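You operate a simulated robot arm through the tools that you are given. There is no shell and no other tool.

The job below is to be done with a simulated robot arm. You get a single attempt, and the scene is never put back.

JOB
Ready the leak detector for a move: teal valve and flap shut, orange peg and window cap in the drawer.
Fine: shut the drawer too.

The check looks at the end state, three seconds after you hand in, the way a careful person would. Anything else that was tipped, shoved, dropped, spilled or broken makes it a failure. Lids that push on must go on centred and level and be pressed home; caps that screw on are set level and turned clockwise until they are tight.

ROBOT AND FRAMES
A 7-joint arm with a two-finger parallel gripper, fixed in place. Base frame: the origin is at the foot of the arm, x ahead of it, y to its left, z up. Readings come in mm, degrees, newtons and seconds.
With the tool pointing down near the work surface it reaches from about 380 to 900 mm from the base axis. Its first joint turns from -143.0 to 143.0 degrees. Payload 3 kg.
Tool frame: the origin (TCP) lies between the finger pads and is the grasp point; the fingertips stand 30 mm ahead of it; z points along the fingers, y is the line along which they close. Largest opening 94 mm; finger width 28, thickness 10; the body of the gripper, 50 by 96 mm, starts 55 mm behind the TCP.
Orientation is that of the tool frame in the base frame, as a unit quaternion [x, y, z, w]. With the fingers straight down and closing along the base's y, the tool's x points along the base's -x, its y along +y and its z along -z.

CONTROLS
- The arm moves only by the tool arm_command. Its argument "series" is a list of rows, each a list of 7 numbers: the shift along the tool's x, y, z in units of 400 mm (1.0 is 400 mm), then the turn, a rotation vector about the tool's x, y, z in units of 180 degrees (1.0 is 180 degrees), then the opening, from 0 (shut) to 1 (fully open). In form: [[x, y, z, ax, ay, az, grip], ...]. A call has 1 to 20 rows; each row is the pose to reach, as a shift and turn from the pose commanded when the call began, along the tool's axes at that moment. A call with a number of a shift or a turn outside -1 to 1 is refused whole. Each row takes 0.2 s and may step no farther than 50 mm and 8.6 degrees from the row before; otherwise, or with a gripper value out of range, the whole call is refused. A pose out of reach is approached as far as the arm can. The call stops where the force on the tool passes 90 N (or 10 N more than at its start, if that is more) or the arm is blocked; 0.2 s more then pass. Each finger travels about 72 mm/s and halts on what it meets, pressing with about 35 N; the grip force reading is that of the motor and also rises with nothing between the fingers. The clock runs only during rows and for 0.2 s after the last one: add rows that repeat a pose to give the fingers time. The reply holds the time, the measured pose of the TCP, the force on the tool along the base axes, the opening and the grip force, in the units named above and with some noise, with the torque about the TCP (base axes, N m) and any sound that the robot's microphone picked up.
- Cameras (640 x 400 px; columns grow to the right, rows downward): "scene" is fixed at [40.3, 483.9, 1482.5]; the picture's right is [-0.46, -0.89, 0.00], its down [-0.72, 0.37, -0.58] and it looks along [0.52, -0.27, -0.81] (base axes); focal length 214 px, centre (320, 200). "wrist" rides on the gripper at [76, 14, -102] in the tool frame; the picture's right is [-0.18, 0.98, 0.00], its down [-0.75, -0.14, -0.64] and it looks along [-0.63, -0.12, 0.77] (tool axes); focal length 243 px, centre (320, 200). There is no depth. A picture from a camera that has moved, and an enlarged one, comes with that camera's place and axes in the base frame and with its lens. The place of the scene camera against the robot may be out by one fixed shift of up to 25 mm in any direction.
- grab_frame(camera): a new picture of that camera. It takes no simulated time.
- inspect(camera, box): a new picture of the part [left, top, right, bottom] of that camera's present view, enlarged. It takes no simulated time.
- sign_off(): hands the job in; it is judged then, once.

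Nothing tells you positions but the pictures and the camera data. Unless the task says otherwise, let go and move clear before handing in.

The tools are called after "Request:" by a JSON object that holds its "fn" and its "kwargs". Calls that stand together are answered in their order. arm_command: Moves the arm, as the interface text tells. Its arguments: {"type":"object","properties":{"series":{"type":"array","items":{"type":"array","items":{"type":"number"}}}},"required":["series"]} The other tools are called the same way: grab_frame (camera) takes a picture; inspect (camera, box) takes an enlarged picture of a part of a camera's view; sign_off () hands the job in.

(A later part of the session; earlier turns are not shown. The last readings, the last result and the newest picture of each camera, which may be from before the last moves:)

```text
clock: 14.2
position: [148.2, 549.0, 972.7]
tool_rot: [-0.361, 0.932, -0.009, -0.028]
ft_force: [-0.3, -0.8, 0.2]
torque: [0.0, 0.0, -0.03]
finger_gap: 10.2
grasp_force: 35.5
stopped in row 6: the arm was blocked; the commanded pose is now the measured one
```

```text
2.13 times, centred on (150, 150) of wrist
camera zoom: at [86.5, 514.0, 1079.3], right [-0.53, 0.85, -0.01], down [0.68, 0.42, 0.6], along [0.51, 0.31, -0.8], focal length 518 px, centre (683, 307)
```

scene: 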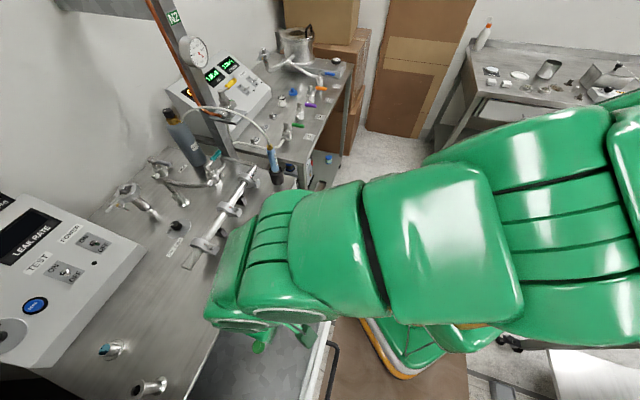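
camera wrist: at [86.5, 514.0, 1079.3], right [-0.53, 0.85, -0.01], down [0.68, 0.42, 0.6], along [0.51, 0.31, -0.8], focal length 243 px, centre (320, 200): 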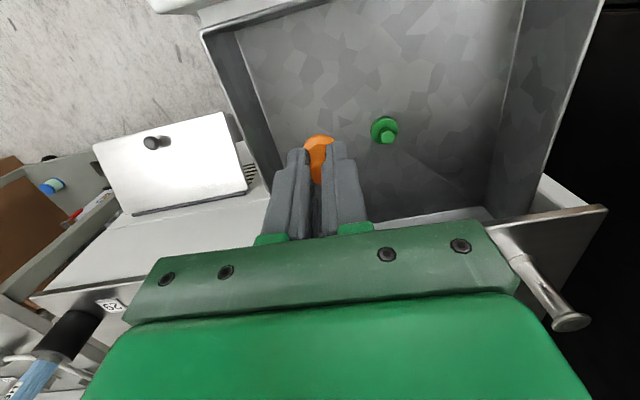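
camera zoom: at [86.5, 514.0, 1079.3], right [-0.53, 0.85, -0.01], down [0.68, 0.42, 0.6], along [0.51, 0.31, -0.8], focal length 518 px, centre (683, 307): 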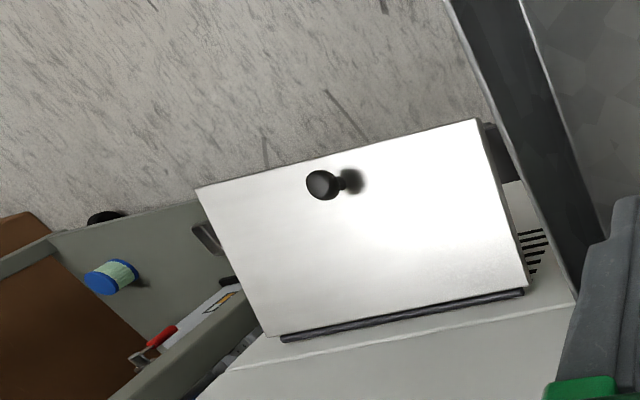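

I'll straighten the tool and lower the peg toward the drawer floor, which I estimate at z≈790, in stages.

Request:
{"fn": "arm_command", "kwargs": {"series": [[-0.004, 0, 0.08, 0.0007, -0.0093, -0.0075, 0.0], [-0.01, 0, 0.16, 0.0015, -0.0187, -0.0149, 0.0], [-0.015, 0, 0.24, 0.0015, -0.0187, -0.0149, 0.0], [-0.0175, 0, 0.29, 0.0015, -0.0187, -0.0149, 0.0], [-0.0175, 0, 0.29, 0.0015, -0.0187, -0.0149, 0.0]]}}

Request:
{"fn": "grab_frame", "kwargs": {"camera": "wrist"}}

```text
clock: 15.4
position: [145.3, 548.5, 855.3]
tool_rot: [-0.385, 0.923, -0.002, 0.004]
ft_force: [-0.7, -0.2, 0.6]
torque: [0.01, 0.02, 0.02]
finger_gap: 10.4
grasp_force: 34.5
```

```text
taken
camera wrist: at [80.7, 506.5, 957.6], right [-0.57, 0.82, -0.01], down [0.62, 0.44, 0.65], along [0.53, 0.37, -0.76], focal length 243 px, centre (320, 200)
```

wrist: 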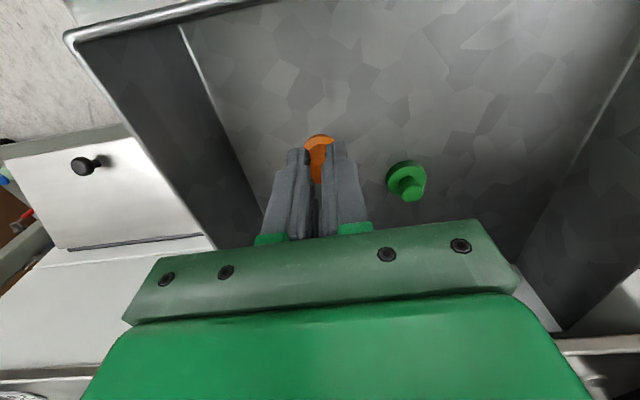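

The peg is a little above the drawer floor. I'll lower slowly until I feel contact.

Request:
{"fn": "arm_command", "kwargs": {"series": [[0, 0, 0.01, 0, 0, 0, 0.0], [0, 0, 0.02, 0, 0, 0, 0.0], [0, 0, 0.03, 0, 0, 0, 0.0], [0, 0, 0.04, 0, 0, 0, 0.0]]}}

```text
clock: 16.4
position: [144.8, 548.0, 840.3]
tool_rot: [-0.386, 0.922, -0.001, 0.003]
ft_force: [-0.1, -0.7, -0.4]
torque: [0.01, -0.01, -0.02]
finger_gap: 10.1
grasp_force: 35.0
```

Request:
{"fn": "arm_command", "kwargs": {"series": [[0, 0, 0.0075, 0, 0, 0, 0.0], [0, 0, 0.015, 0, 0, 0, 0.0]]}}

Request:
{"fn": "inspect", "kwargs": {"camera": "wrist", "box": [240, 100, 460, 230]}}

```text
clock: 17.0
position: [147.0, 549.1, 833.8]
tool_rot: [-0.386, 0.922, -0.001, 0.004]
ft_force: [0.3, -0.3, -0.1]
torque: [-0.05, 0.01, 0.01]
finger_gap: 10.0
grasp_force: 35.1
```

```text
2.91 times, centred on (350, 165) of wrist
camera zoom: at [81.7, 506.5, 936.3], right [-0.57, 0.82, 0.0], down [0.62, 0.44, 0.65], along [0.53, 0.37, -0.76], focal length 706 px, centre (233, 302)
```

zoom: 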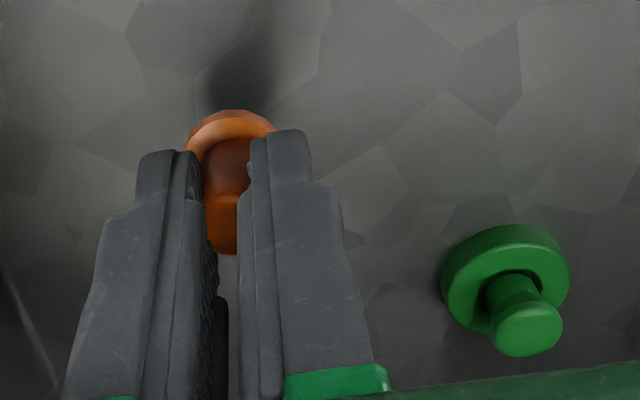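

No contact yet; the floor looks to be nearer z≈778. I'll keep lowering in small steps.

Request:
{"fn": "arm_command", "kwargs": {"series": [[0, 0, 0.0075, 0, 0, 0, 0.0], [0, 0, 0.015, 0, 0, 0, 0.0], [0, 0, 0.0225, 0, 0, 0, 0.0]]}}

```text
clock: 17.8
position: [146.2, 548.4, 825.1]
tool_rot: [-0.386, 0.923, -0.001, 0.003]
ft_force: [0.8, 0.2, -0.4]
torque: [-0.01, 0.0, 0.02]
finger_gap: 10.2
grasp_force: 34.7
```

Request:
{"fn": "arm_command", "kwargs": {"series": [[0, 0, 0.005, 0, 0, 0, 0.0], [0, 0, 0.01, 0, 0, 0, 0.0]]}}

Request:
{"fn": "inspect", "kwargs": {"camera": "wrist", "box": [240, 100, 460, 230]}}

```text
clock: 18.4
position: [147.0, 549.5, 820.2]
tool_rot: [-0.387, 0.922, -0.002, 0.004]
ft_force: [0.8, 0.7, 0.1]
torque: [-0.02, -0.04, 0.03]
finger_gap: 10.5
grasp_force: 34.6
```

```text
2.91 times, centred on (350, 165) of wrist
camera zoom: at [81.1, 506.1, 922.7], right [-0.57, 0.82, -0.01], down [0.62, 0.44, 0.65], along [0.53, 0.37, -0.76], focal length 706 px, centre (233, 302)
```

zoom: 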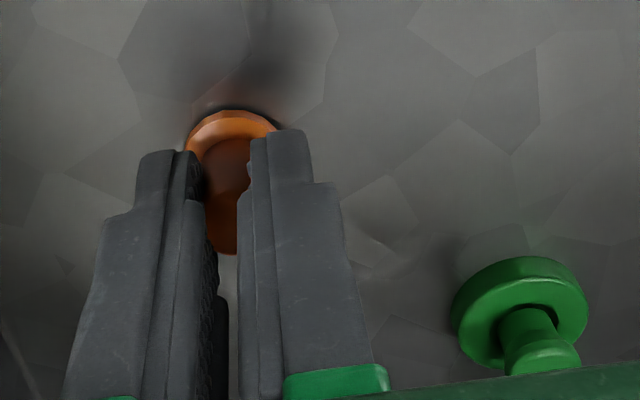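

The shadow has closed in to the peg's flange, so contact is close. I'll continue in 1.5 mm steps.

Request:
{"fn": "arm_command", "kwargs": {"series": [[0, 0, 0.00375, 0, 0, 0, 0.0], [0, 0, 0.0075, 0, 0, 0, 0.0]]}}

```text
clock: 19.0
position: [146.2, 548.3, 817.8]
tool_rot: [-0.386, 0.923, -0.001, 0.004]
ft_force: [2.0, -2.6, 26.6]
torque: [-0.03, -0.05, 0.0]
finger_gap: 10.2
grasp_force: 35.2
```

The peg has touched down, with 27 N upward on the tool. I'll ease off about 1 mm, open the fingers and rise.

Request:
{"fn": "arm_command", "kwargs": {"series": [[0, 0, -0.0025, 0, 0, 0, 0.0], [0, 0, -0.0025, 0, 0, 0, 0.45], [0, 0, -0.0025, 0, 0, 0, 0.45], [0, 0, -0.0025, 0, 0, 0, 0.45]]}}

Request:
{"fn": "inspect", "kwargs": {"camera": "wrist", "box": [240, 100, 460, 230]}}

```text
clock: 20.0
position: [146.7, 547.2, 818.2]
tool_rot: [-0.386, 0.923, -0.002, 0.003]
ft_force: [0.6, 0.2, 0.0]
torque: [0.0, 0.0, 0.0]
finger_gap: 42.3
grasp_force: 0.1
```

```text
2.91 times, centred on (350, 165) of wrist
camera zoom: at [81.4, 506.3, 920.9], right [-0.57, 0.82, 0.0], down [0.62, 0.44, 0.65], along [0.53, 0.37, -0.76], focal length 706 px, centre (233, 302)
```

zoom: 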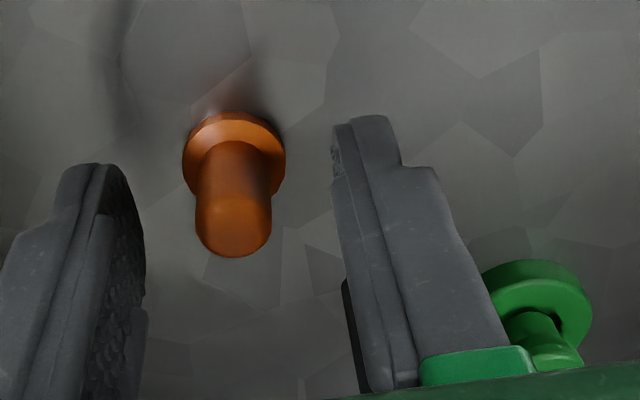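

The peg is standing upright in the drawer. I'll rise, moving outward as I go up, and head for the window cap.

Request:
{"fn": "arm_command", "kwargs": {"series": [[0, 0, -0.11, -0.001, 0.001, 0.001, 0.45], [0, 0, -0.22, -0.0021, 0.0018, 0.0022, 0.45], [-0.06, 0.0, -0.32, -0.0021, 0.0018, 0.0022, 0.45], [-0.14, 0.0, -0.4, -0.0021, 0.0018, 0.0022, 0.45], [-0.23, 0.03, -0.46, -0.0021, 0.0018, 0.0022, 0.45], [-0.32, 0.06, -0.5, -0.0021, 0.0018, 0.0022, 0.45], [-0.32, 0.06, -0.5, -0.0021, 0.0018, 0.0022, 0.45]]}}

Request:
{"fn": "grab_frame", "kwargs": {"camera": "wrist"}}

Request:
{"fn": "inspect", "kwargs": {"camera": "scene", "box": [180, 200, 340, 400]}}

```text
clock: 21.6
position: [216.3, 658.9, 1018.7]
tool_rot: [-0.382, 0.924, 0.0, -0.001]
ft_force: [1.0, -0.7, -0.2]
torque: [-0.02, 0.0, 0.02]
finger_gap: 42.2
grasp_force: 0.0
```

```text
taken
camera wrist: at [153.1, 617.0, 1121.2], right [-0.56, 0.83, 0.0], down [0.63, 0.43, 0.64], along [0.53, 0.36, -0.77], focal length 243 px, centre (320, 200)
```

wrist: 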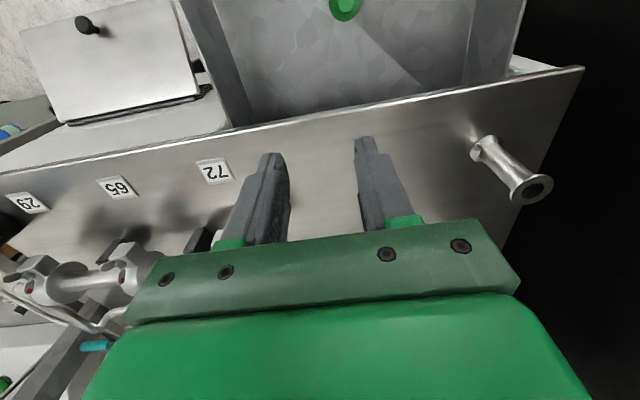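

```text
2.00 times, centred on (260, 300) of scene
camera zoom: at [40.3, 483.9, 1482.5], right [-0.46, -0.89, 0.0], down [-0.72, 0.37, -0.58], along [0.52, -0.27, -0.81], focal length 429 px, centre (440, 0)
```

zoom: 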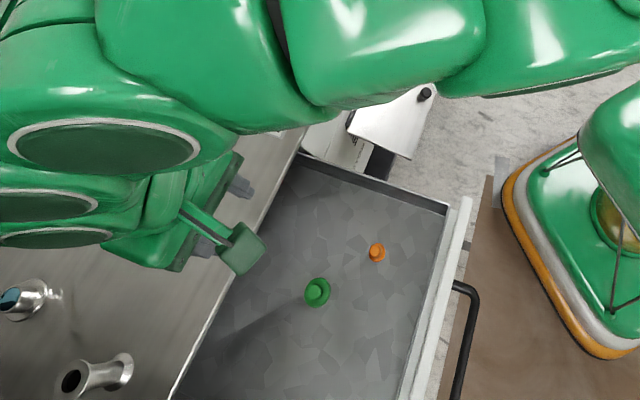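

The peg sits clear in the drawer. Next I'll yaw the tool to point radially toward the window cap and move closer, staying above the port.

Request:
{"fn": "arm_command", "kwargs": {"series": [[-0.05, 0.044, -0.013, 0, 0, -0.04, 0.7], [-0.1, 0.088, -0.027, 0, 0, -0.08, 0.7], [-0.15, 0.131, -0.04, 0, 0, -0.12, 0.7], [-0.2025, 0.175, -0.053, 0, 0, -0.159, 0.7], [-0.2025, 0.175, -0.053, 0, 0, -0.159, 0.7]]}}

Request:
{"fn": "grab_frame", "kwargs": {"camera": "wrist"}}

```text
clock: 22.8
position: [224.0, 764.8, 1041.3]
tool_rot: [-0.6, 0.8, 0.0, -0.002]
ft_force: [-0.4, 0.6, 0.3]
torque: [0.01, -0.02, -0.01]
finger_gap: 65.7
grasp_force: 0.0
```

```text
taken
camera wrist: at [188.9, 697.7, 1143.5], right [-0.89, 0.45, 0.0], down [0.35, 0.68, 0.64], along [0.29, 0.57, -0.77], focal length 243 px, centre (320, 200)
```

wrist: 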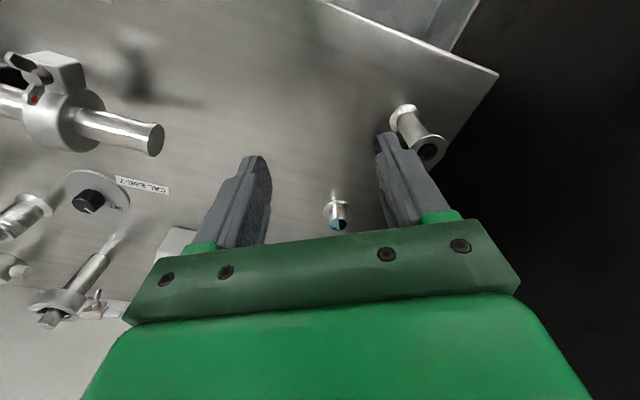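

Request:
{"fn": "inspect", "kwargs": {"camera": "wrist", "box": [306, 180, 366, 240]}}

```text
6.67 times, centred on (336, 210) of wrist
camera zoom: at [188.9, 697.7, 1143.5], right [-0.89, 0.45, 0.0], down [0.35, 0.68, 0.64], along [0.29, 0.57, -0.77], focal length 1618 px, centre (213, 133)
```

zoom: 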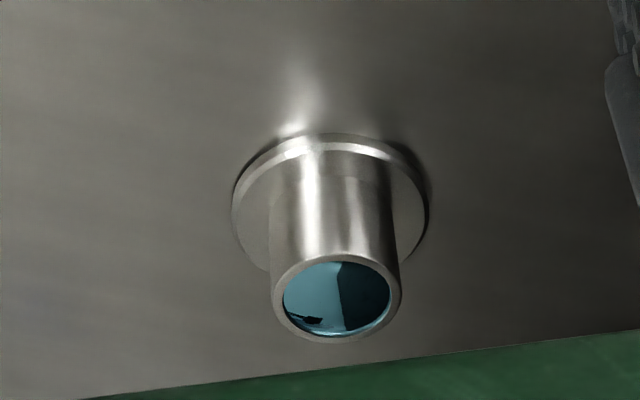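

The window cap is at base (266, 900), with a flange of about 38 mm and a tube of about 24 mm, top near z≈932. It is just past straight-down reach, so I'll tilt the tool outward by 20° for the approach.

Request:
{"fn": "arm_command", "kwargs": {"series": [[-0.04, -0.0015, 0.0, 0, -0.037, 0, 0.6], [-0.1, -0.003, 0.02, 0, -0.074, 0, 0.6], [-0.17, -0.005, 0.05, 0, -0.1111, 0, 0.6], [-0.24, -0.007, 0.09, 0, -0.1111, 0, 0.6], [-0.2915, -0.007, 0.121, 0, -0.1111, 0, 0.6], [-0.2915, -0.007, 0.121, 0, -0.1111, 0, 0.6]]}}

Request:
{"fn": "grab_frame", "kwargs": {"camera": "wrist"}}

Request:
{"fn": "grab_frame", "kwargs": {"camera": "scene"}}

```text
clock: 24.2
position: [263.6, 876.0, 989.5]
tool_rot: [-0.589, 0.789, 0.104, 0.139]
ft_force: [-0.1, 0.0, 0.0]
torque: [-0.02, -0.01, 0.03]
finger_gap: 56.4
grasp_force: 0.1
```

```text
taken
camera wrist: at [218.8, 778.9, 1060.8], right [-0.89, 0.44, 0.06], down [0.27, 0.43, 0.86], along [0.35, 0.79, -0.51], focal length 243 px, centre (320, 200)
```

wrist: 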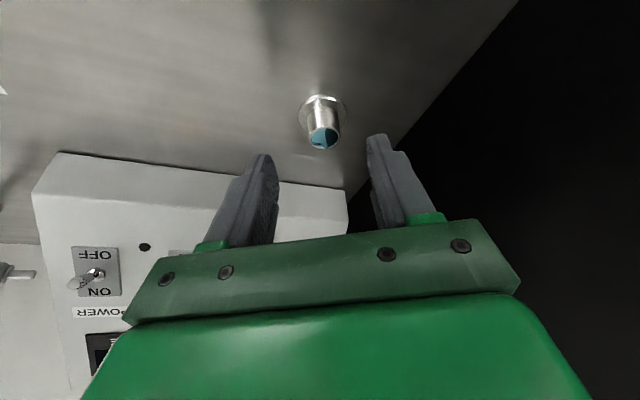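

```text
taken
```

scene: 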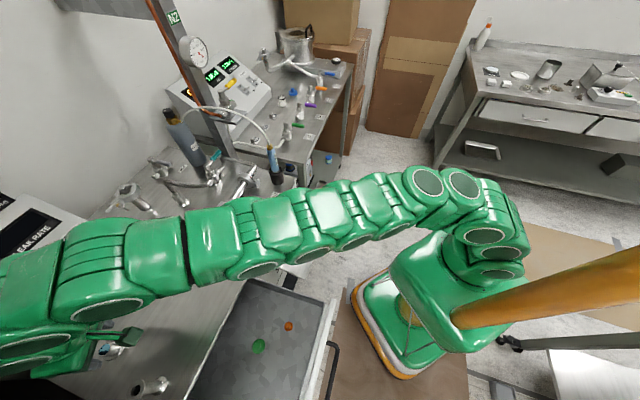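

Within reach. I'll zoom to refine the alignment with the cap.

Request:
{"fn": "inspect", "kwargs": {"camera": "wrist", "box": [240, 70, 420, 190]}}

```text
3.33 times, centred on (330, 130) of wrist
camera zoom: at [218.8, 778.9, 1060.8], right [-0.89, 0.44, 0.06], down [0.27, 0.43, 0.86], along [0.35, 0.79, -0.51], focal length 809 px, centre (287, 433)
```

zoom: 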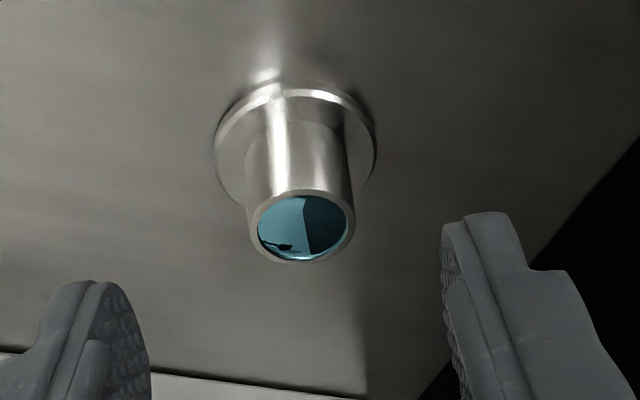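

I'm aligned along the approach and need about 4.7 mm sideways. I'll advance 40 mm along the tool axis and check.

Request:
{"fn": "arm_command", "kwargs": {"series": [[0, 0.0118, 0.0, 0, 0, 0, 0.6], [0, 0.0118, 0.05, 0, 0, 0, 0.6], [0, 0.0118, 0.1, 0, 0, 0, 0.6], [0, 0.0118, 0.1, 0, 0, 0, 0.6]]}}

Request:
{"fn": "inspect", "kwargs": {"camera": "wrist", "box": [230, 90, 410, 210]}}

```text
clock: 25.2
position: [260.6, 891.7, 952.7]
tool_rot: [-0.59, 0.789, 0.105, 0.138]
ft_force: [0.4, -0.6, 0.4]
torque: [0.0, -0.02, 0.0]
finger_gap: 56.7
grasp_force: 0.1
```

```text
3.33 times, centred on (320, 150) of wrist
camera zoom: at [216.8, 793.7, 1023.6], right [-0.89, 0.44, 0.06], down [0.27, 0.43, 0.86], along [0.35, 0.79, -0.51], focal length 809 px, centre (320, 367)
```

zoom: 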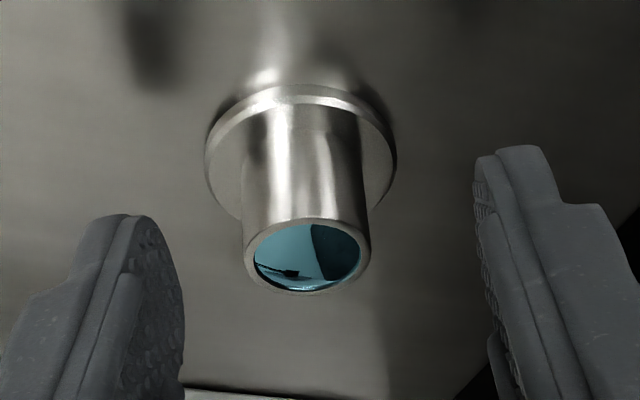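

The cap sits about 3.7 mm to one side of the finger centre. I'll correct that, go 5 mm deeper, and close.

Request:
{"fn": "arm_command", "kwargs": {"series": [[0, -0.0093, 0.0, 0, 0, 0, 0.6], [0, -0.0093, 0.0125, 0, 0, 0, 0.6], [0, -0.0093, 0.0125, 0, 0, 0, 0.45], [0, -0.0093, 0.0125, 0, 0, 0, 0.45]]}}

Request:
{"fn": "inspect", "kwargs": {"camera": "wrist", "box": [230, 90, 410, 210]}}

```text
clock: 26.2
position: [263.3, 890.6, 949.7]
tool_rot: [-0.59, 0.789, 0.105, 0.139]
ft_force: [-0.5, 0.5, -0.7]
torque: [-0.03, 0.01, -0.04]
finger_gap: 42.1
grasp_force: 0.0
```

```text
3.33 times, centred on (320, 150) of wrist
camera zoom: at [219.9, 794.0, 1019.6], right [-0.89, 0.44, 0.06], down [0.27, 0.43, 0.86], along [0.35, 0.79, -0.51], focal length 809 px, centre (320, 367)
```

zoom: 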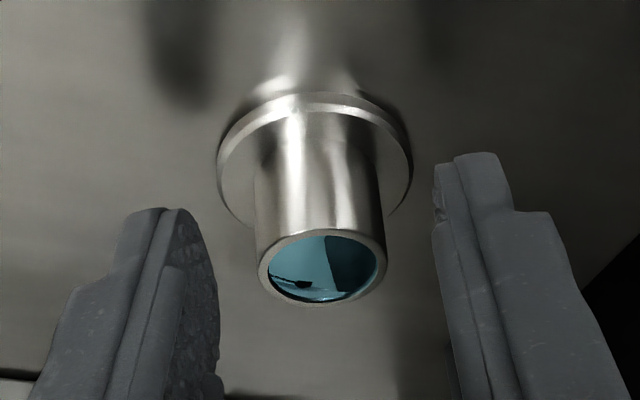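

The cap is centred now. I'll close on the tube.

Request:
{"fn": "arm_command", "kwargs": {"series": [[0, 0, 0, 0, 0, 0, 0.3], [0, 0, 0, 0, 0, 0, 0.15], [0, 0, 0, 0, 0, 0, 0.0], [0, 0, 0, 0, 0, 0, 0.0], [0, 0, 0, 0, 0, 0, 0.0]]}}

Request:
{"fn": "inspect", "kwargs": {"camera": "wrist", "box": [230, 90, 410, 210]}}

```text
clock: 27.4
position: [265.1, 890.8, 949.6]
tool_rot: [-0.59, 0.789, 0.104, 0.139]
ft_force: [-0.9, 0.0, 0.5]
torque: [-0.01, -0.02, -0.03]
finger_gap: 23.3
grasp_force: 35.4
```

```text
3.33 times, centred on (320, 150) of wrist
camera zoom: at [219.9, 794.0, 1019.6], right [-0.89, 0.44, 0.06], down [0.27, 0.43, 0.86], along [0.35, 0.79, -0.51], focal length 809 px, centre (320, 367)
```

zoom: 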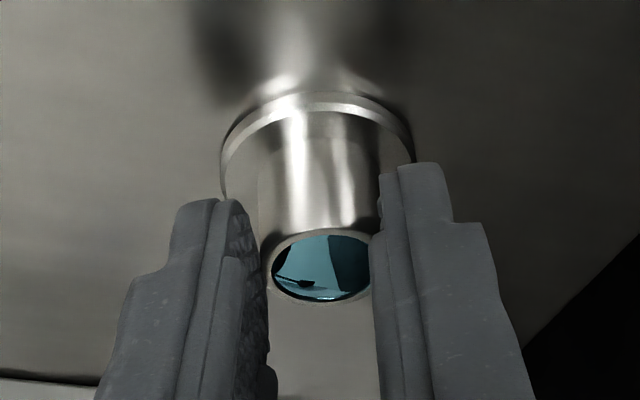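

The cap is gripped with a 23 mm gap. I'll test-lift by a few mm vertically and watch the force in case it turns out to be fixed.

Request:
{"fn": "arm_command", "kwargs": {"series": [[-0.00214, 0, -0.00587, 0, 0, 0, 0.0], [-0.00428, 0, -0.01174, 0, 0, 0, 0.0]]}}

Request:
{"fn": "inspect", "kwargs": {"camera": "wrist", "box": [230, 90, 410, 210]}}

```text
clock: 28.0
position: [263.3, 891.0, 954.2]
tool_rot: [-0.59, 0.789, 0.104, 0.138]
ft_force: [0.3, -0.3, 0.0]
torque: [-0.01, 0.01, 0.0]
finger_gap: 23.3
grasp_force: 34.8
```

```text
3.33 times, centred on (320, 150) of wrist
camera zoom: at [219.9, 794.0, 1024.3], right [-0.89, 0.44, 0.06], down [0.27, 0.43, 0.86], along [0.35, 0.79, -0.51], focal length 809 px, centre (320, 367)
```

zoom: 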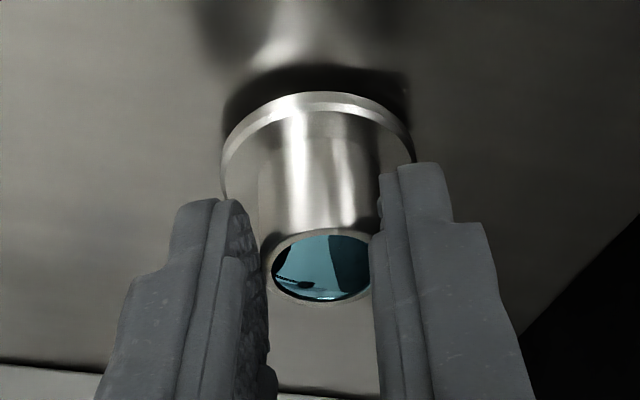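

The cap lifts freely, so it is the loose window cap. I'll lift it higher and draw it straight back toward the robot, keeping it level and clear of the port.

Request:
{"fn": "arm_command", "kwargs": {"series": [[-0.0171, 0, -0.047, 0, 0, 0, 0.0], [-0.0342, 0, -0.094, 0, 0, 0, 0.0], [0.031, 0, -0.171, 0, 0, 0, 0.0], [0.1121, 0, -0.2404, 0, 0, 0, 0.0], [0.2093, 0, -0.3023, 0, 0, 0, 0.0], [0.315, 0, -0.3408, 0, 0, 0, 0.0], [0.315, 0, -0.3408, 0, 0, 0, 0.0]]}}

Request:
{"fn": "grab_frame", "kwargs": {"camera": "wrist"}}

Request:
{"fn": "grab_frame", "kwargs": {"camera": "scene"}}

```text
clock: 29.4
position: [209.4, 740.1, 937.2]
tool_rot: [-0.584, 0.801, 0.123, 0.037]
ft_force: [-4.5, 1.3, 21.9]
torque: [0.21, -0.16, 0.03]
finger_gap: 23.4
grasp_force: 35.1
stopped in row 7: the force on the tool passed its limit at 126 N (the readings are from after the stop); the commanded pose is now the measured one
```

```text
taken
camera wrist: at [181.7, 650.4, 1021.9], right [-0.87, 0.45, 0.19], down [0.42, 0.5, 0.75], along [0.24, 0.74, -0.63], focal length 243 px, centre (320, 200)
```

wrist: 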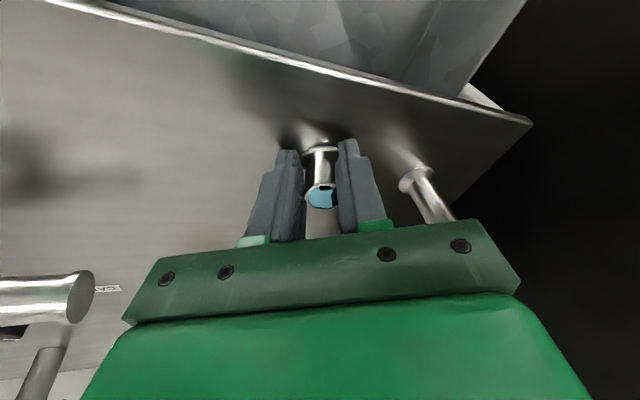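

```text
taken
```

scene: 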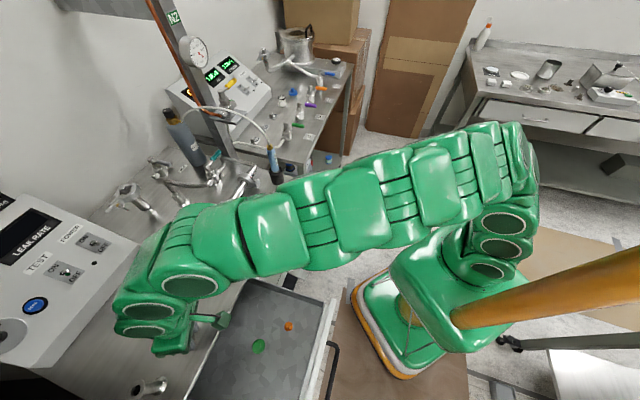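

The arm's wrist hit a joint limit while retracting with the tilt. It sagged, and the cap pressed onto the bench surface. I'll look at the state carefully before doing anything else.

Request:
{"fn": "inspect", "kwargs": {"camera": "wrist", "box": [230, 100, 450, 240]}}

Request:
{"fn": "inspect", "kwargs": {"camera": "scene", "box": [100, 270, 260, 400]}}

```text
2.86 times, centred on (340, 170) of wrist
camera zoom: at [181.7, 650.4, 1021.9], right [-0.87, 0.45, 0.19], down [0.42, 0.5, 0.75], along [0.24, 0.74, -0.63], focal length 693 px, centre (263, 286)
```

zoom: 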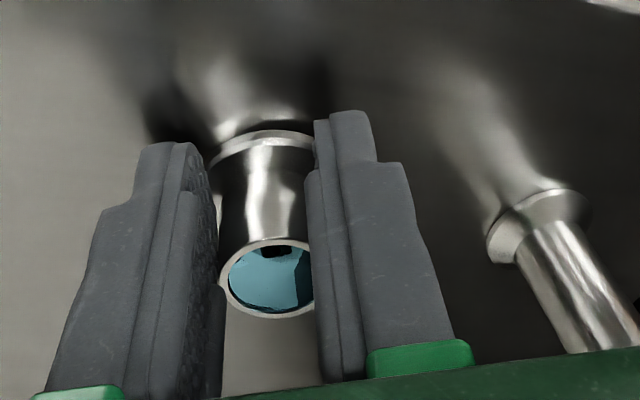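

```text
3.08 times, centred on (180, 335) of scene
camera zoom: at [40.3, 483.9, 1482.5], right [-0.46, -0.89, 0.0], down [-0.72, 0.37, -0.58], along [0.52, -0.27, -0.81], focal length 660 px, centre (751, -215)
```

zoom: 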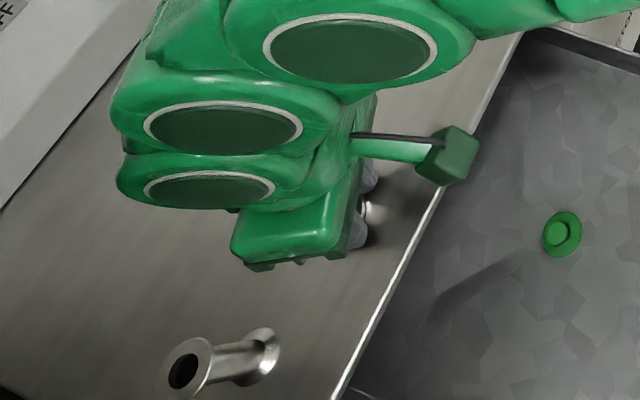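

The cap slid up between the fingers until its flange met the fingertips, and it now sits on the bench. I'll relieve the pressing force by rising 1.5 mm and check.

Request:
{"fn": "arm_command", "kwargs": {"series": [[-0.0008, 0.0006, -0.0037, 0, 0, 0, 0.0]]}}

Request:
{"fn": "inspect", "kwargs": {"camera": "wrist", "box": [230, 100, 450, 240]}}

```text
clock: 29.8
position: [211.8, 738.4, 935.8]
tool_rot: [-0.584, 0.802, 0.122, 0.036]
ft_force: [-2.8, 4.6, 15.9]
torque: [0.29, -0.18, 0.1]
finger_gap: 23.4
grasp_force: 34.8
```

```text
2.86 times, centred on (340, 170) of wrist
camera zoom: at [182.0, 649.8, 1022.2], right [-0.87, 0.45, 0.19], down [0.42, 0.51, 0.75], along [0.25, 0.73, -0.63], focal length 693 px, centre (263, 286)
```

zoom: 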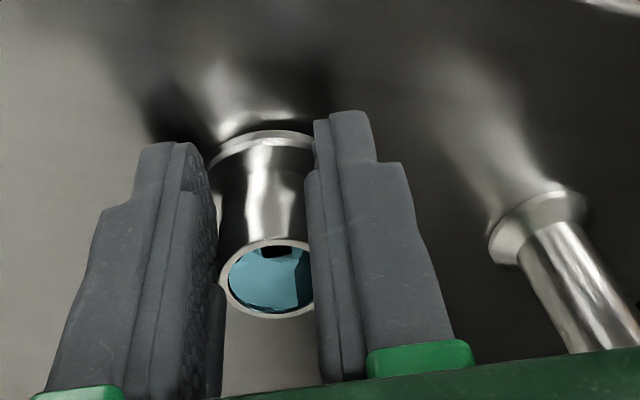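

Force is down to 16 N. I'll lift the cap a little and slowly to get clear of the bench, and watch whether the arm follows properly.

Request:
{"fn": "arm_command", "kwargs": {"series": [[-0.005, 0.0038, -0.024, 0, 0, 0, 0.0], [-0.01, 0.0077, -0.048, 0, 0, 0, 0.0], [-0.01, 0.0077, -0.048, 0, 0, 0, 0.0]]}}

```text
clock: 30.6
position: [210.9, 737.7, 957.0]
tool_rot: [-0.585, 0.801, 0.122, 0.036]
ft_force: [0.6, -0.4, 0.0]
torque: [-0.01, 0.0, 0.0]
finger_gap: 23.3
grasp_force: 35.6
```

The arm follows well again. I'll remove the sideways roll of the tool now, with a small rotation and a hold.

Request:
{"fn": "arm_command", "kwargs": {"series": [[0, 0, 0, 0.0157, 0, -0.0046, 0.0], [0, 0, 0, 0.0313, 0, -0.0092, 0.0], [0, 0, 0, 0.047, -0.0004, -0.01375, 0.0], [0, 0, 0, 0.047, -0.0004, -0.01375, 0.0]]}}

Request:
{"fn": "inspect", "kwargs": {"camera": "wrist", "box": [230, 100, 450, 240]}}

```text
clock: 31.6
position: [210.8, 738.8, 955.4]
tool_rot: [-0.597, 0.795, 0.062, 0.082]
ft_force: [0.4, -0.8, -1.0]
torque: [-0.04, 0.01, 0.0]
finger_gap: 23.6
grasp_force: 35.0
```

```text
2.86 times, centred on (340, 170) of wrist
camera zoom: at [170.3, 652.8, 1040.2], right [-0.89, 0.45, 0.04], down [0.3, 0.54, 0.78], along [0.33, 0.71, -0.62], focal length 693 px, centre (263, 286)
```

zoom: 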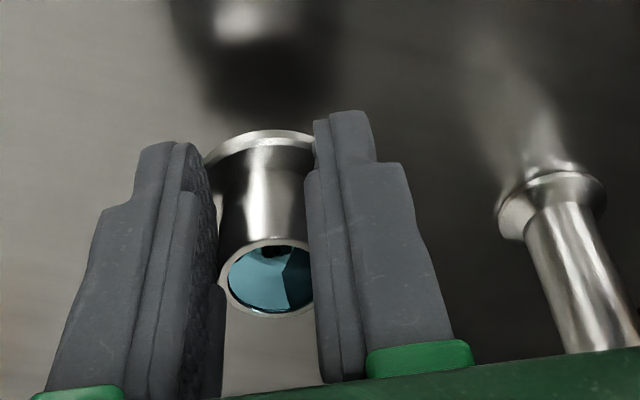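

The cap has aligned itself with the tool axis, so it will be upright once the tool is vertical. I'll straighten the tool now, with a small lift.

Request:
{"fn": "arm_command", "kwargs": {"series": [[-0.0026, 0, -0.0122, 0, 0.0222, 0, 0.0], [-0.0052, 0, -0.0245, 0, 0.0445, 0, 0.0], [-0.0052, 0, -0.0245, 0, 0.0667, 0, 0.0], [-0.0052, 0, -0.0245, 0, 0.0667, 0, 0.0]]}}

Request:
{"fn": "grab_frame", "kwargs": {"camera": "wrist"}}

Request:
{"fn": "inspect", "kwargs": {"camera": "wrist", "box": [230, 100, 450, 240]}}

```text
clock: 32.6
position: [210.6, 738.2, 965.9]
tool_rot: [-0.6, 0.8, -0.001, -0.003]
ft_force: [-0.7, 0.7, -0.1]
torque: [0.02, 0.03, -0.01]
finger_gap: 23.3
grasp_force: 34.8
```

```text
taken
camera wrist: at [176.2, 671.9, 1068.9], right [-0.89, 0.45, 0.0], down [0.35, 0.69, 0.64], along [0.29, 0.57, -0.77], focal length 243 px, centre (320, 200)
```

wrist: 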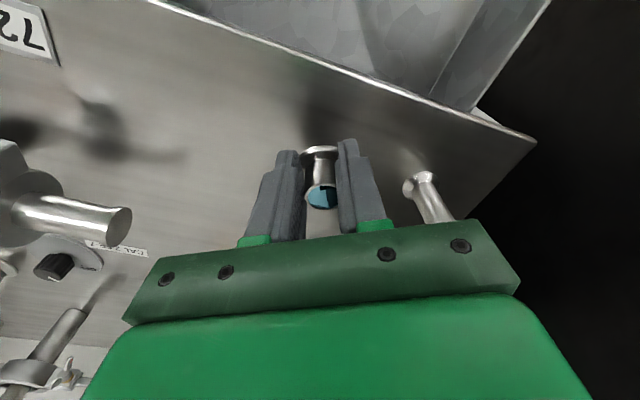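

```text
2.86 times, centred on (340, 170) of wrist
camera zoom: at [176.2, 671.9, 1068.9], right [-0.89, 0.45, 0.0], down [0.35, 0.69, 0.64], along [0.29, 0.57, -0.77], focal length 693 px, centre (263, 286)
```

zoom: 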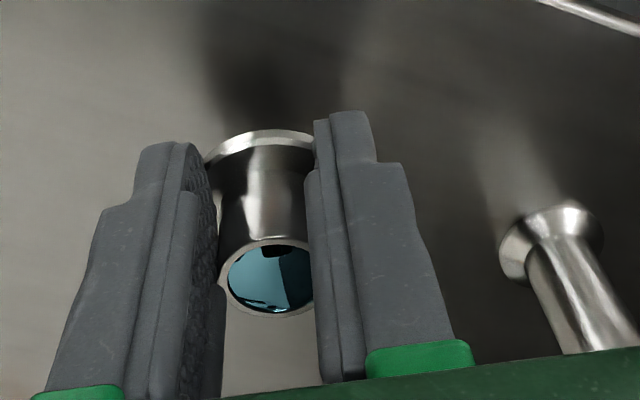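

The cap is level and the tool is vertical. I'll move it over the left part of the drawer in modest steps at this height.

Request:
{"fn": "arm_command", "kwargs": {"series": [[0.0518, 0.0522, 0, 0, 0, 0, 0.0], [0.1035, 0.1045, 0, 0, 0, 0, 0.0], [0.1553, 0.1567, 0, 0, 0, 0, 0.0], [0.207, 0.209, 0, 0, 0, 0, 0.0], [0.2588, 0.2612, 0, 0, 0, 0, 0.0], [0.2588, 0.2612, 0, 0, 0, 0, 0.0]]}}

Request:
{"fn": "grab_frame", "kwargs": {"camera": "wrist"}}

Request:
{"fn": "inspect", "kwargs": {"camera": "scene", "box": [160, 250, 360, 400]}}

```text
clock: 34.0
position: [82.5, 668.7, 966.5]
tool_rot: [-0.601, 0.799, -0.001, -0.001]
ft_force: [0.2, 0.7, -1.0]
torque: [-0.03, -0.01, 0.0]
finger_gap: 23.2
grasp_force: 35.5
```

```text
taken
camera wrist: at [47.2, 602.1, 1068.7], right [-0.89, 0.45, 0.0], down [0.35, 0.69, 0.64], along [0.29, 0.57, -0.77], focal length 243 px, centre (320, 200)
```

wrist: 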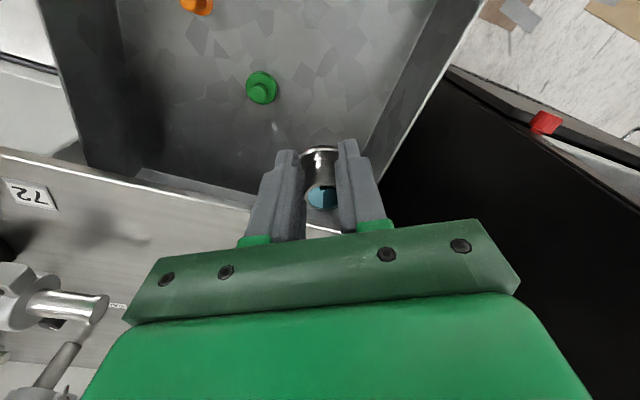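

```text
2.67 times, centred on (260, 325) of scene
camera zoom: at [40.3, 483.9, 1482.5], right [-0.46, -0.89, 0.0], down [-0.72, 0.37, -0.58], along [0.52, -0.27, -0.81], focal length 572 px, centre (480, -133)
```

zoom: 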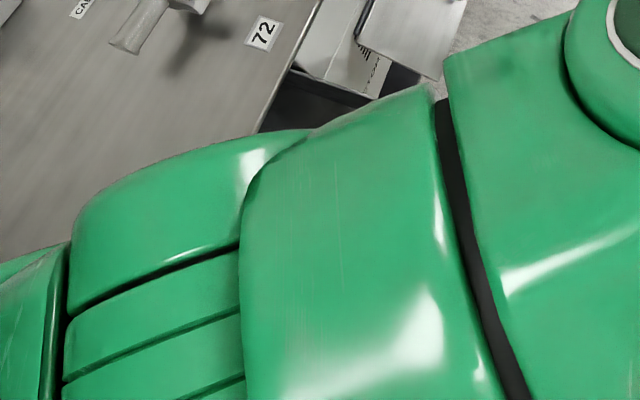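

The cap is over the drawer with clearance to the left wall. I'll lower it.

Request:
{"fn": "arm_command", "kwargs": {"series": [[0, 0, 0.07, 0, 0, 0, 0.0], [0, 0, 0.14, 0, 0, 0, 0.0], [0, 0, 0.21, 0, 0, 0, 0.0], [0, 0, 0.28, 0, 0, 0, 0.0], [0, 0, 0.32, 0, 0, 0, 0.0], [0, 0, 0.32, 0, 0, 0, 0.0]]}}

Request:
{"fn": "grab_frame", "kwargs": {"camera": "wrist"}}

```text
clock: 35.4
position: [82.4, 667.3, 837.6]
tool_rot: [-0.6, 0.8, -0.002, -0.002]
ft_force: [0.2, -0.5, -1.4]
torque: [-0.04, 0.0, 0.0]
finger_gap: 23.1
grasp_force: 35.2
```

```text
taken
camera wrist: at [47.8, 600.2, 941.5], right [-0.89, 0.45, 0.0], down [0.35, 0.69, 0.64], along [0.29, 0.57, -0.77], focal length 243 px, centre (320, 200)
```

wrist: 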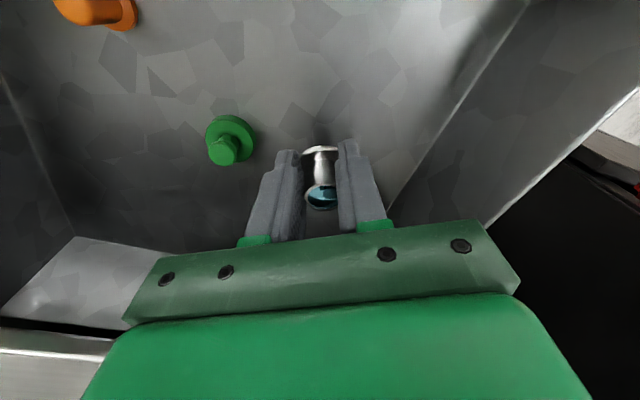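

Request:
{"fn": "arm_command", "kwargs": {"series": [[0, 0, 0.0125, 0, 0, 0, 0.0], [0, 0, 0.025, 0, 0, 0, 0.0], [0, 0, 0.0375, 0, 0, 0, 0.0]]}}

Request:
{"fn": "inspect", "kwargs": {"camera": "wrist", "box": [200, 90, 420, 230]}}

```text
clock: 36.2
position: [82.8, 668.0, 823.6]
tool_rot: [-0.6, 0.8, -0.001, -0.001]
ft_force: [0.8, 0.0, -0.9]
torque: [0.0, 0.01, 0.02]
finger_gap: 23.4
grasp_force: 35.0
```

```text
2.86 times, centred on (310, 160) of wrist
camera zoom: at [46.8, 601.0, 926.4], right [-0.89, 0.45, 0.0], down [0.35, 0.69, 0.64], along [0.29, 0.57, -0.77], focal length 693 px, centre (349, 314)
```

zoom: 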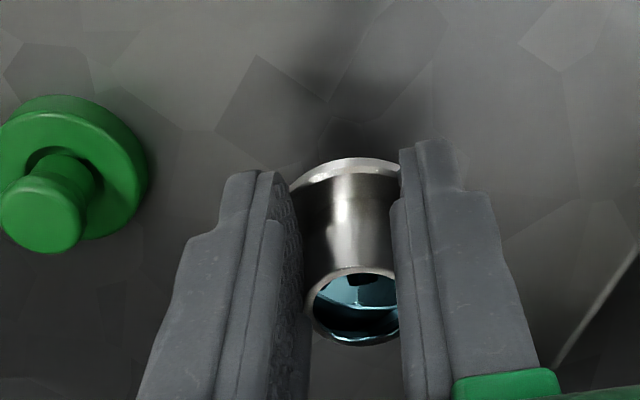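

Request:
{"fn": "arm_command", "kwargs": {"series": [[0, 0, 0.005, 0, 0, 0, 0.0], [0, 0, 0.01, 0, 0, 0, 0.0]]}}

```text
clock: 36.8
position: [82.0, 668.2, 818.6]
tool_rot: [-0.6, 0.8, -0.001, -0.001]
ft_force: [0.7, -1.1, -0.5]
torque: [0.01, 0.02, 0.02]
finger_gap: 23.4
grasp_force: 34.9
```

Request:
{"fn": "arm_command", "kwargs": {"series": [[0, 0, 0.00375, 0, 0, 0, 0.0], [0, 0, 0.0075, 0, 0, 0, 0.0]]}}

Request:
{"fn": "inspect", "kwargs": {"camera": "wrist", "box": [200, 90, 420, 230]}}

```text
clock: 37.4
position: [81.8, 668.5, 816.1]
tool_rot: [-0.601, 0.799, -0.001, -0.001]
ft_force: [0.0, -0.6, -0.7]
torque: [0.02, 0.0, 0.01]
finger_gap: 23.1
grasp_force: 35.1
```

```text
2.86 times, centred on (310, 160) of wrist
camera zoom: at [46.8, 601.4, 918.9], right [-0.89, 0.45, 0.0], down [0.35, 0.69, 0.64], along [0.29, 0.57, -0.77], focal length 693 px, centre (349, 314)
```

zoom: 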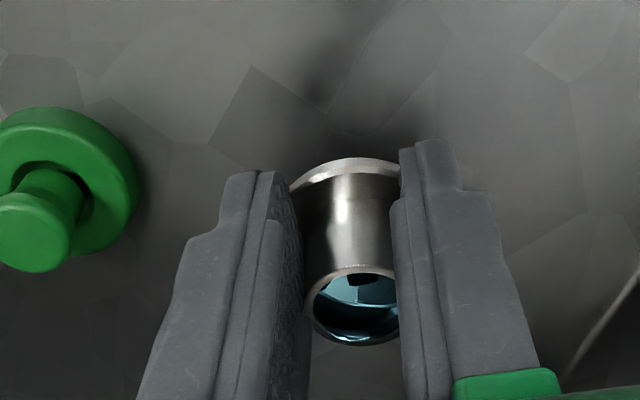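

Request:
{"fn": "arm_command", "kwargs": {"series": [[0, 0, 0.00375, 0, 0, 0, 0.0], [0, 0, 0.0075, 0, 0, 0, 0.0]]}}

```text
clock: 38.0
position: [82.1, 668.7, 813.5]
tool_rot: [-0.6, 0.8, 0.0, -0.001]
ft_force: [-0.1, 0.0, -0.8]
torque: [-0.02, -0.01, 0.01]
finger_gap: 23.2
grasp_force: 34.8
```

Request:
{"fn": "arm_command", "kwargs": {"series": [[0, 0, 0.00375, 0, 0, 0, 0.0], [0, 0, 0.0075, 0, 0, 0, 0.0]]}}

Request:
{"fn": "inspect", "kwargs": {"camera": "wrist", "box": [200, 90, 420, 230]}}

```text
clock: 38.6
position: [82.9, 668.6, 811.5]
tool_rot: [-0.6, 0.8, -0.001, 0.0]
ft_force: [2.6, 0.8, 33.7]
torque: [1.05, -0.28, -0.06]
finger_gap: 23.5
grasp_force: 35.0
```

```text
2.86 times, centred on (310, 160) of wrist
camera zoom: at [47.1, 601.7, 914.3], right [-0.89, 0.45, 0.0], down [0.35, 0.68, 0.64], along [0.29, 0.57, -0.77], focal length 693 px, centre (349, 314)
```

zoom: 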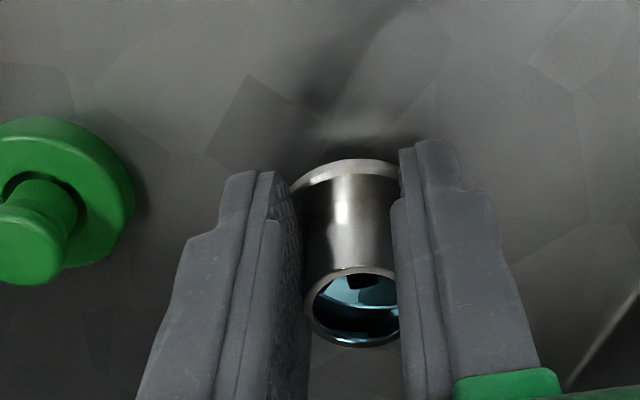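

Touchdown, with the outer edge of the flange touching first. I'll ease off slightly and open slowly so it settles flat.

Request:
{"fn": "arm_command", "kwargs": {"series": [[0, 0, -0.002, 0, 0, 0, 0.0], [0, 0, -0.002, 0, 0, 0, 0.3], [0, 0, -0.002, 0, 0, 0, 0.42], [0, 0, -0.002, 0, 0, 0, 0.42]]}}

Request:
{"fn": "inspect", "kwargs": {"camera": "wrist", "box": [200, 90, 420, 230]}}

```text
clock: 39.6
position: [81.3, 668.7, 812.2]
tool_rot: [-0.6, 0.8, -0.001, -0.002]
ft_force: [-0.2, 0.1, -0.8]
torque: [-0.02, -0.01, 0.0]
finger_gap: 39.5
grasp_force: 0.0
```

```text
2.86 times, centred on (310, 160) of wrist
camera zoom: at [46.4, 601.1, 913.6], right [-0.89, 0.45, 0.0], down [0.35, 0.69, 0.64], along [0.29, 0.57, -0.77], focal length 693 px, centre (349, 314)
```

zoom: 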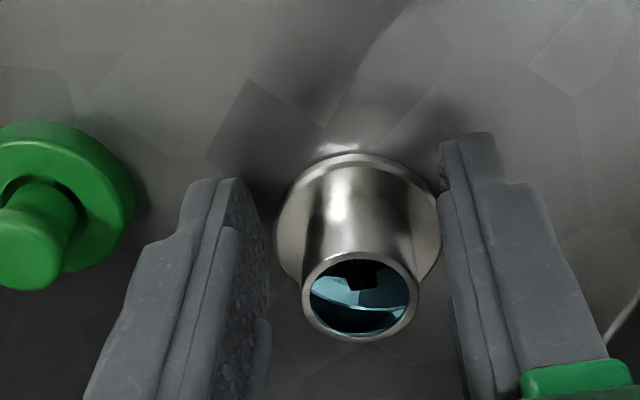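

The cap is standing flat in the drawer. I'll rise straight up and look at the drawer front.

Request:
{"fn": "arm_command", "kwargs": {"series": [[0, 0, -0.05, 0, 0, 0, 0.5], [0, 0, -0.13, 0, 0, 0, 0.5], [0, 0, -0.22, 0, 0, 0, 0.5], [0, 0, -0.3, 0, 0, 0, 0.5], [-0.03, 0, -0.36, 0, 0, 0, 0.5], [-0.06, -0.04, -0.4, 0, 0, 0, 0.5], [-0.06, -0.04, -0.4, 0, 0, 0, 0.5]]}}

Request:
{"fn": "grab_frame", "kwargs": {"camera": "wrist"}}

Request:
{"fn": "grab_frame", "kwargs": {"camera": "scene"}}

```text
clock: 41.2
position: [105.6, 685.7, 970.8]
tool_rot: [-0.601, 0.799, -0.001, -0.002]
ft_force: [-0.4, 1.0, 0.5]
torque: [-0.06, -0.03, 0.0]
finger_gap: 46.8
grasp_force: 0.0
```

```text
taken
camera wrist: at [70.5, 619.0, 1073.8], right [-0.89, 0.45, 0.0], down [0.35, 0.69, 0.64], along [0.29, 0.57, -0.77], focal length 243 px, centre (320, 200)
```

wrist: 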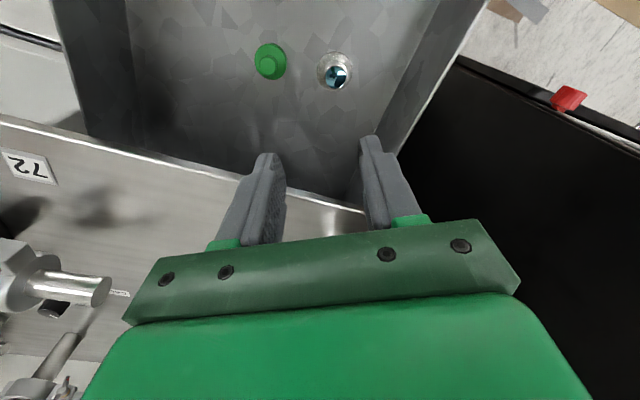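

```text
taken
```

scene: 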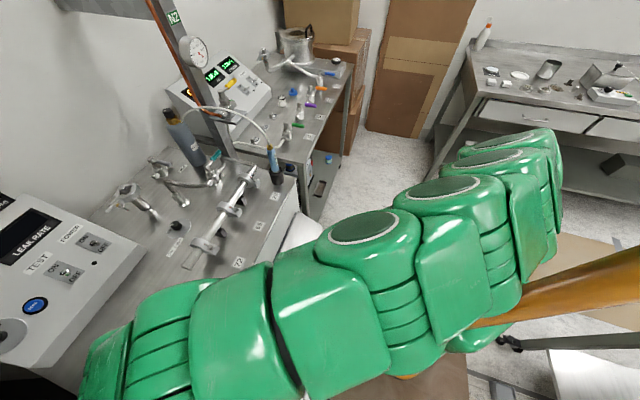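

Both items are in the drawer. Next I'll swing back over the drawer toward its front, lined up with the bench again, to see the front panel and handle.

Request:
{"fn": "arm_command", "kwargs": {"series": [[0.0673, -0.0087, 0.02, 0, 0, 0.0321, 0.3], [0.1346, -0.0173, 0.052, 0, 0, 0.0642, 0.1], [0.2019, -0.026, 0.052, 0, 0, 0.0964, 0.0], [0.2692, -0.0346, 0.052, 0, 0, 0.1285, 0.0], [0.3365, -0.0433, 0.052, 0, 0, 0.1606, 0.0], [0.3365, -0.0433, 0.052, 0, 0, 0.1606, 0.0]]}}

Request:
{"fn": "grab_frame", "kwargs": {"camera": "wrist"}}

```text
clock: 42.5
position: [159.7, 528.6, 884.6]
tool_rot: [-0.306, 0.949, -0.041, -0.057]
ft_force: [-0.1, 0.7, 1.0]
torque: [0.01, -0.01, -0.01]
finger_gap: 0.1
grasp_force: 33.7
stopped in row 6: the arm was blocked; the commanded pose is now the measured one
```

```text
taken
camera wrist: at [98.5, 508.9, 995.8], right [-0.43, 0.9, -0.07], down [0.74, 0.39, 0.54], along [0.51, 0.18, -0.84], focal length 243 px, centre (320, 200)
```

wrist: 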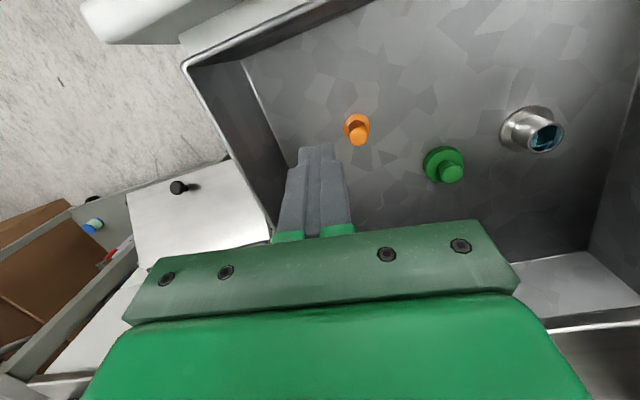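

The arm got blocked again on the way in, so I need to understand why. I'll look at the arm's posture from the scene camera.

Request:
{"fn": "grab_frame", "kwargs": {"camera": "scene"}}

Request:
{"fn": "inspect", "kwargs": {"camera": "wrist", "box": [150, 0, 640, 300]}}

```text
taken
```

scene: 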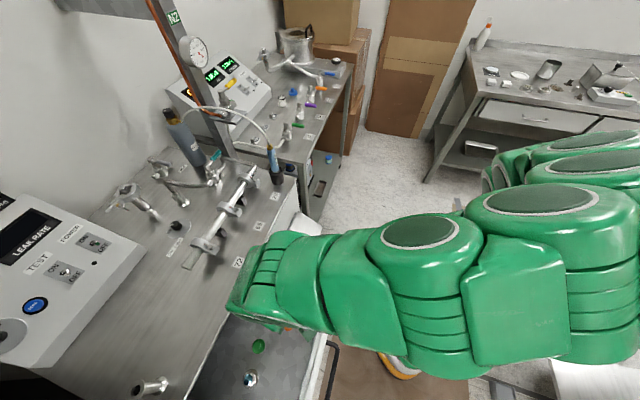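

```text
1.31 times, centred on (395, 150) of wrist
camera zoom: at [98.5, 508.9, 995.8], right [-0.43, 0.9, -0.07], down [0.74, 0.39, 0.54], along [0.51, 0.18, -0.84], focal length 317 px, centre (222, 265)
```

zoom: 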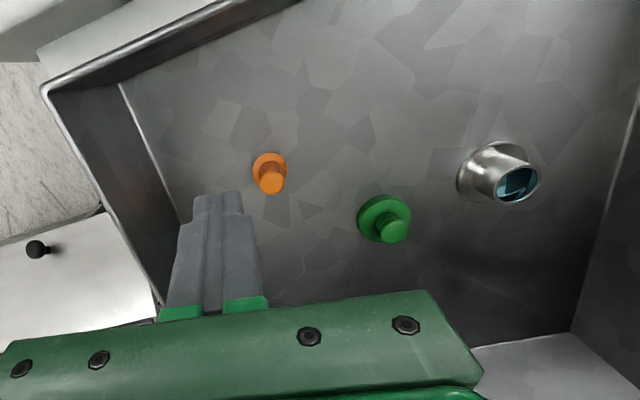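

Comparing positions, the arm seems to hit a fold limit when the wrist gets close in. I'll test gently by levelling the tool at this spot and seeing whether it converges.

Request:
{"fn": "arm_command", "kwargs": {"series": [[0, 0, 0, -0.0068, -0.0212, 0, 0.0], [0, 0, 0, -0.0136, -0.0424, 0, 0.0], [0, 0, 0, -0.0136, -0.0424, 0, 0.0]]}}

```text
clock: 43.5
position: [181.9, 514.7, 856.6]
tool_rot: [-0.279, 0.96, -0.016, -0.024]
ft_force: [0.4, -0.2, 0.5]
torque: [-0.02, -0.02, 0.02]
finger_gap: 0.0
grasp_force: 33.4
stopped in row 3: the arm was blocked; the commanded pose is now the measured one
```

Levelling made it slide further down, so something is blocking the elbow, probably the orange post behind the robot. The fingertips are still inside the drawer space and touching nothing. I'll move outward, away from the block, in small steps.

Request:
{"fn": "arm_command", "kwargs": {"series": [[-0.07, 0.028, -0.017, 0, 0, 0, 0.0], [-0.1395, 0.0565, -0.034, 0, 0, 0, 0.0], [-0.1395, 0.0565, -0.034, 0, 0, 0, 0.0]]}}

Request:
{"fn": "grab_frame", "kwargs": {"camera": "wrist"}}

Request:
{"fn": "grab_frame", "kwargs": {"camera": "scene"}}

```text
clock: 44.3
position: [215.0, 563.9, 868.3]
tool_rot: [-0.283, 0.959, -0.018, -0.021]
ft_force: [-0.2, -0.4, 0.5]
torque: [-0.01, 0.0, 0.01]
finger_gap: 0.0
grasp_force: 33.2
```

```text
taken
camera wrist: at [145.9, 541.1, 974.4], right [-0.38, 0.92, -0.03], down [0.73, 0.32, 0.61], along [0.57, 0.21, -0.79], focal length 243 px, centre (320, 200)
```

wrist: 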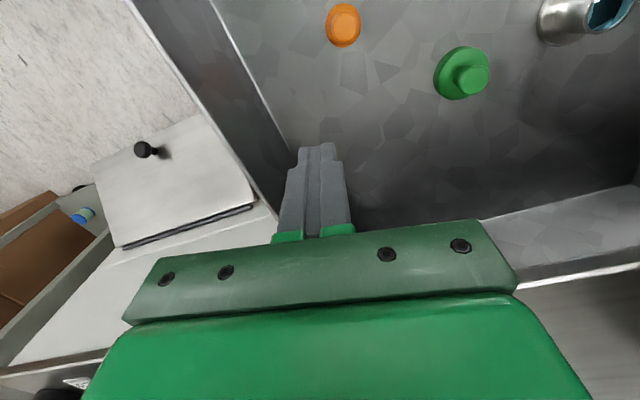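

```text
taken
```

scene: 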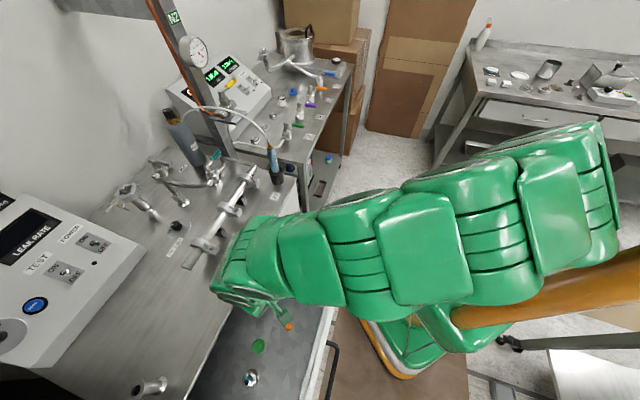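

Moving outward worked, and the arm tracks exactly again. The elbow is blocked by the orange post when I fold straight back, so I'll approach the drawer front from its left end, where the arm stays more extended. First I'll rise and square up.

Request:
{"fn": "arm_command", "kwargs": {"series": [[0.003, -0.0015, -0.07, -0.0018, -0.0056, -0.0224, 0.0], [0.0067, -0.003, -0.14, -0.0037, -0.0111, -0.0448, 0.0], [0.01, -0.0045, -0.2, -0.0055, -0.0167, -0.0672, 0.0], [0.01, -0.0045, -0.2, -0.0055, -0.0167, -0.0672, 0.0]]}}

```text
clock: 45.3
position: [214.6, 564.4, 948.8]
tool_rot: [-0.383, 0.924, 0.002, -0.001]
ft_force: [-0.3, 0.3, 1.3]
torque: [0.02, 0.01, -0.03]
finger_gap: 0.2
grasp_force: 32.8
```

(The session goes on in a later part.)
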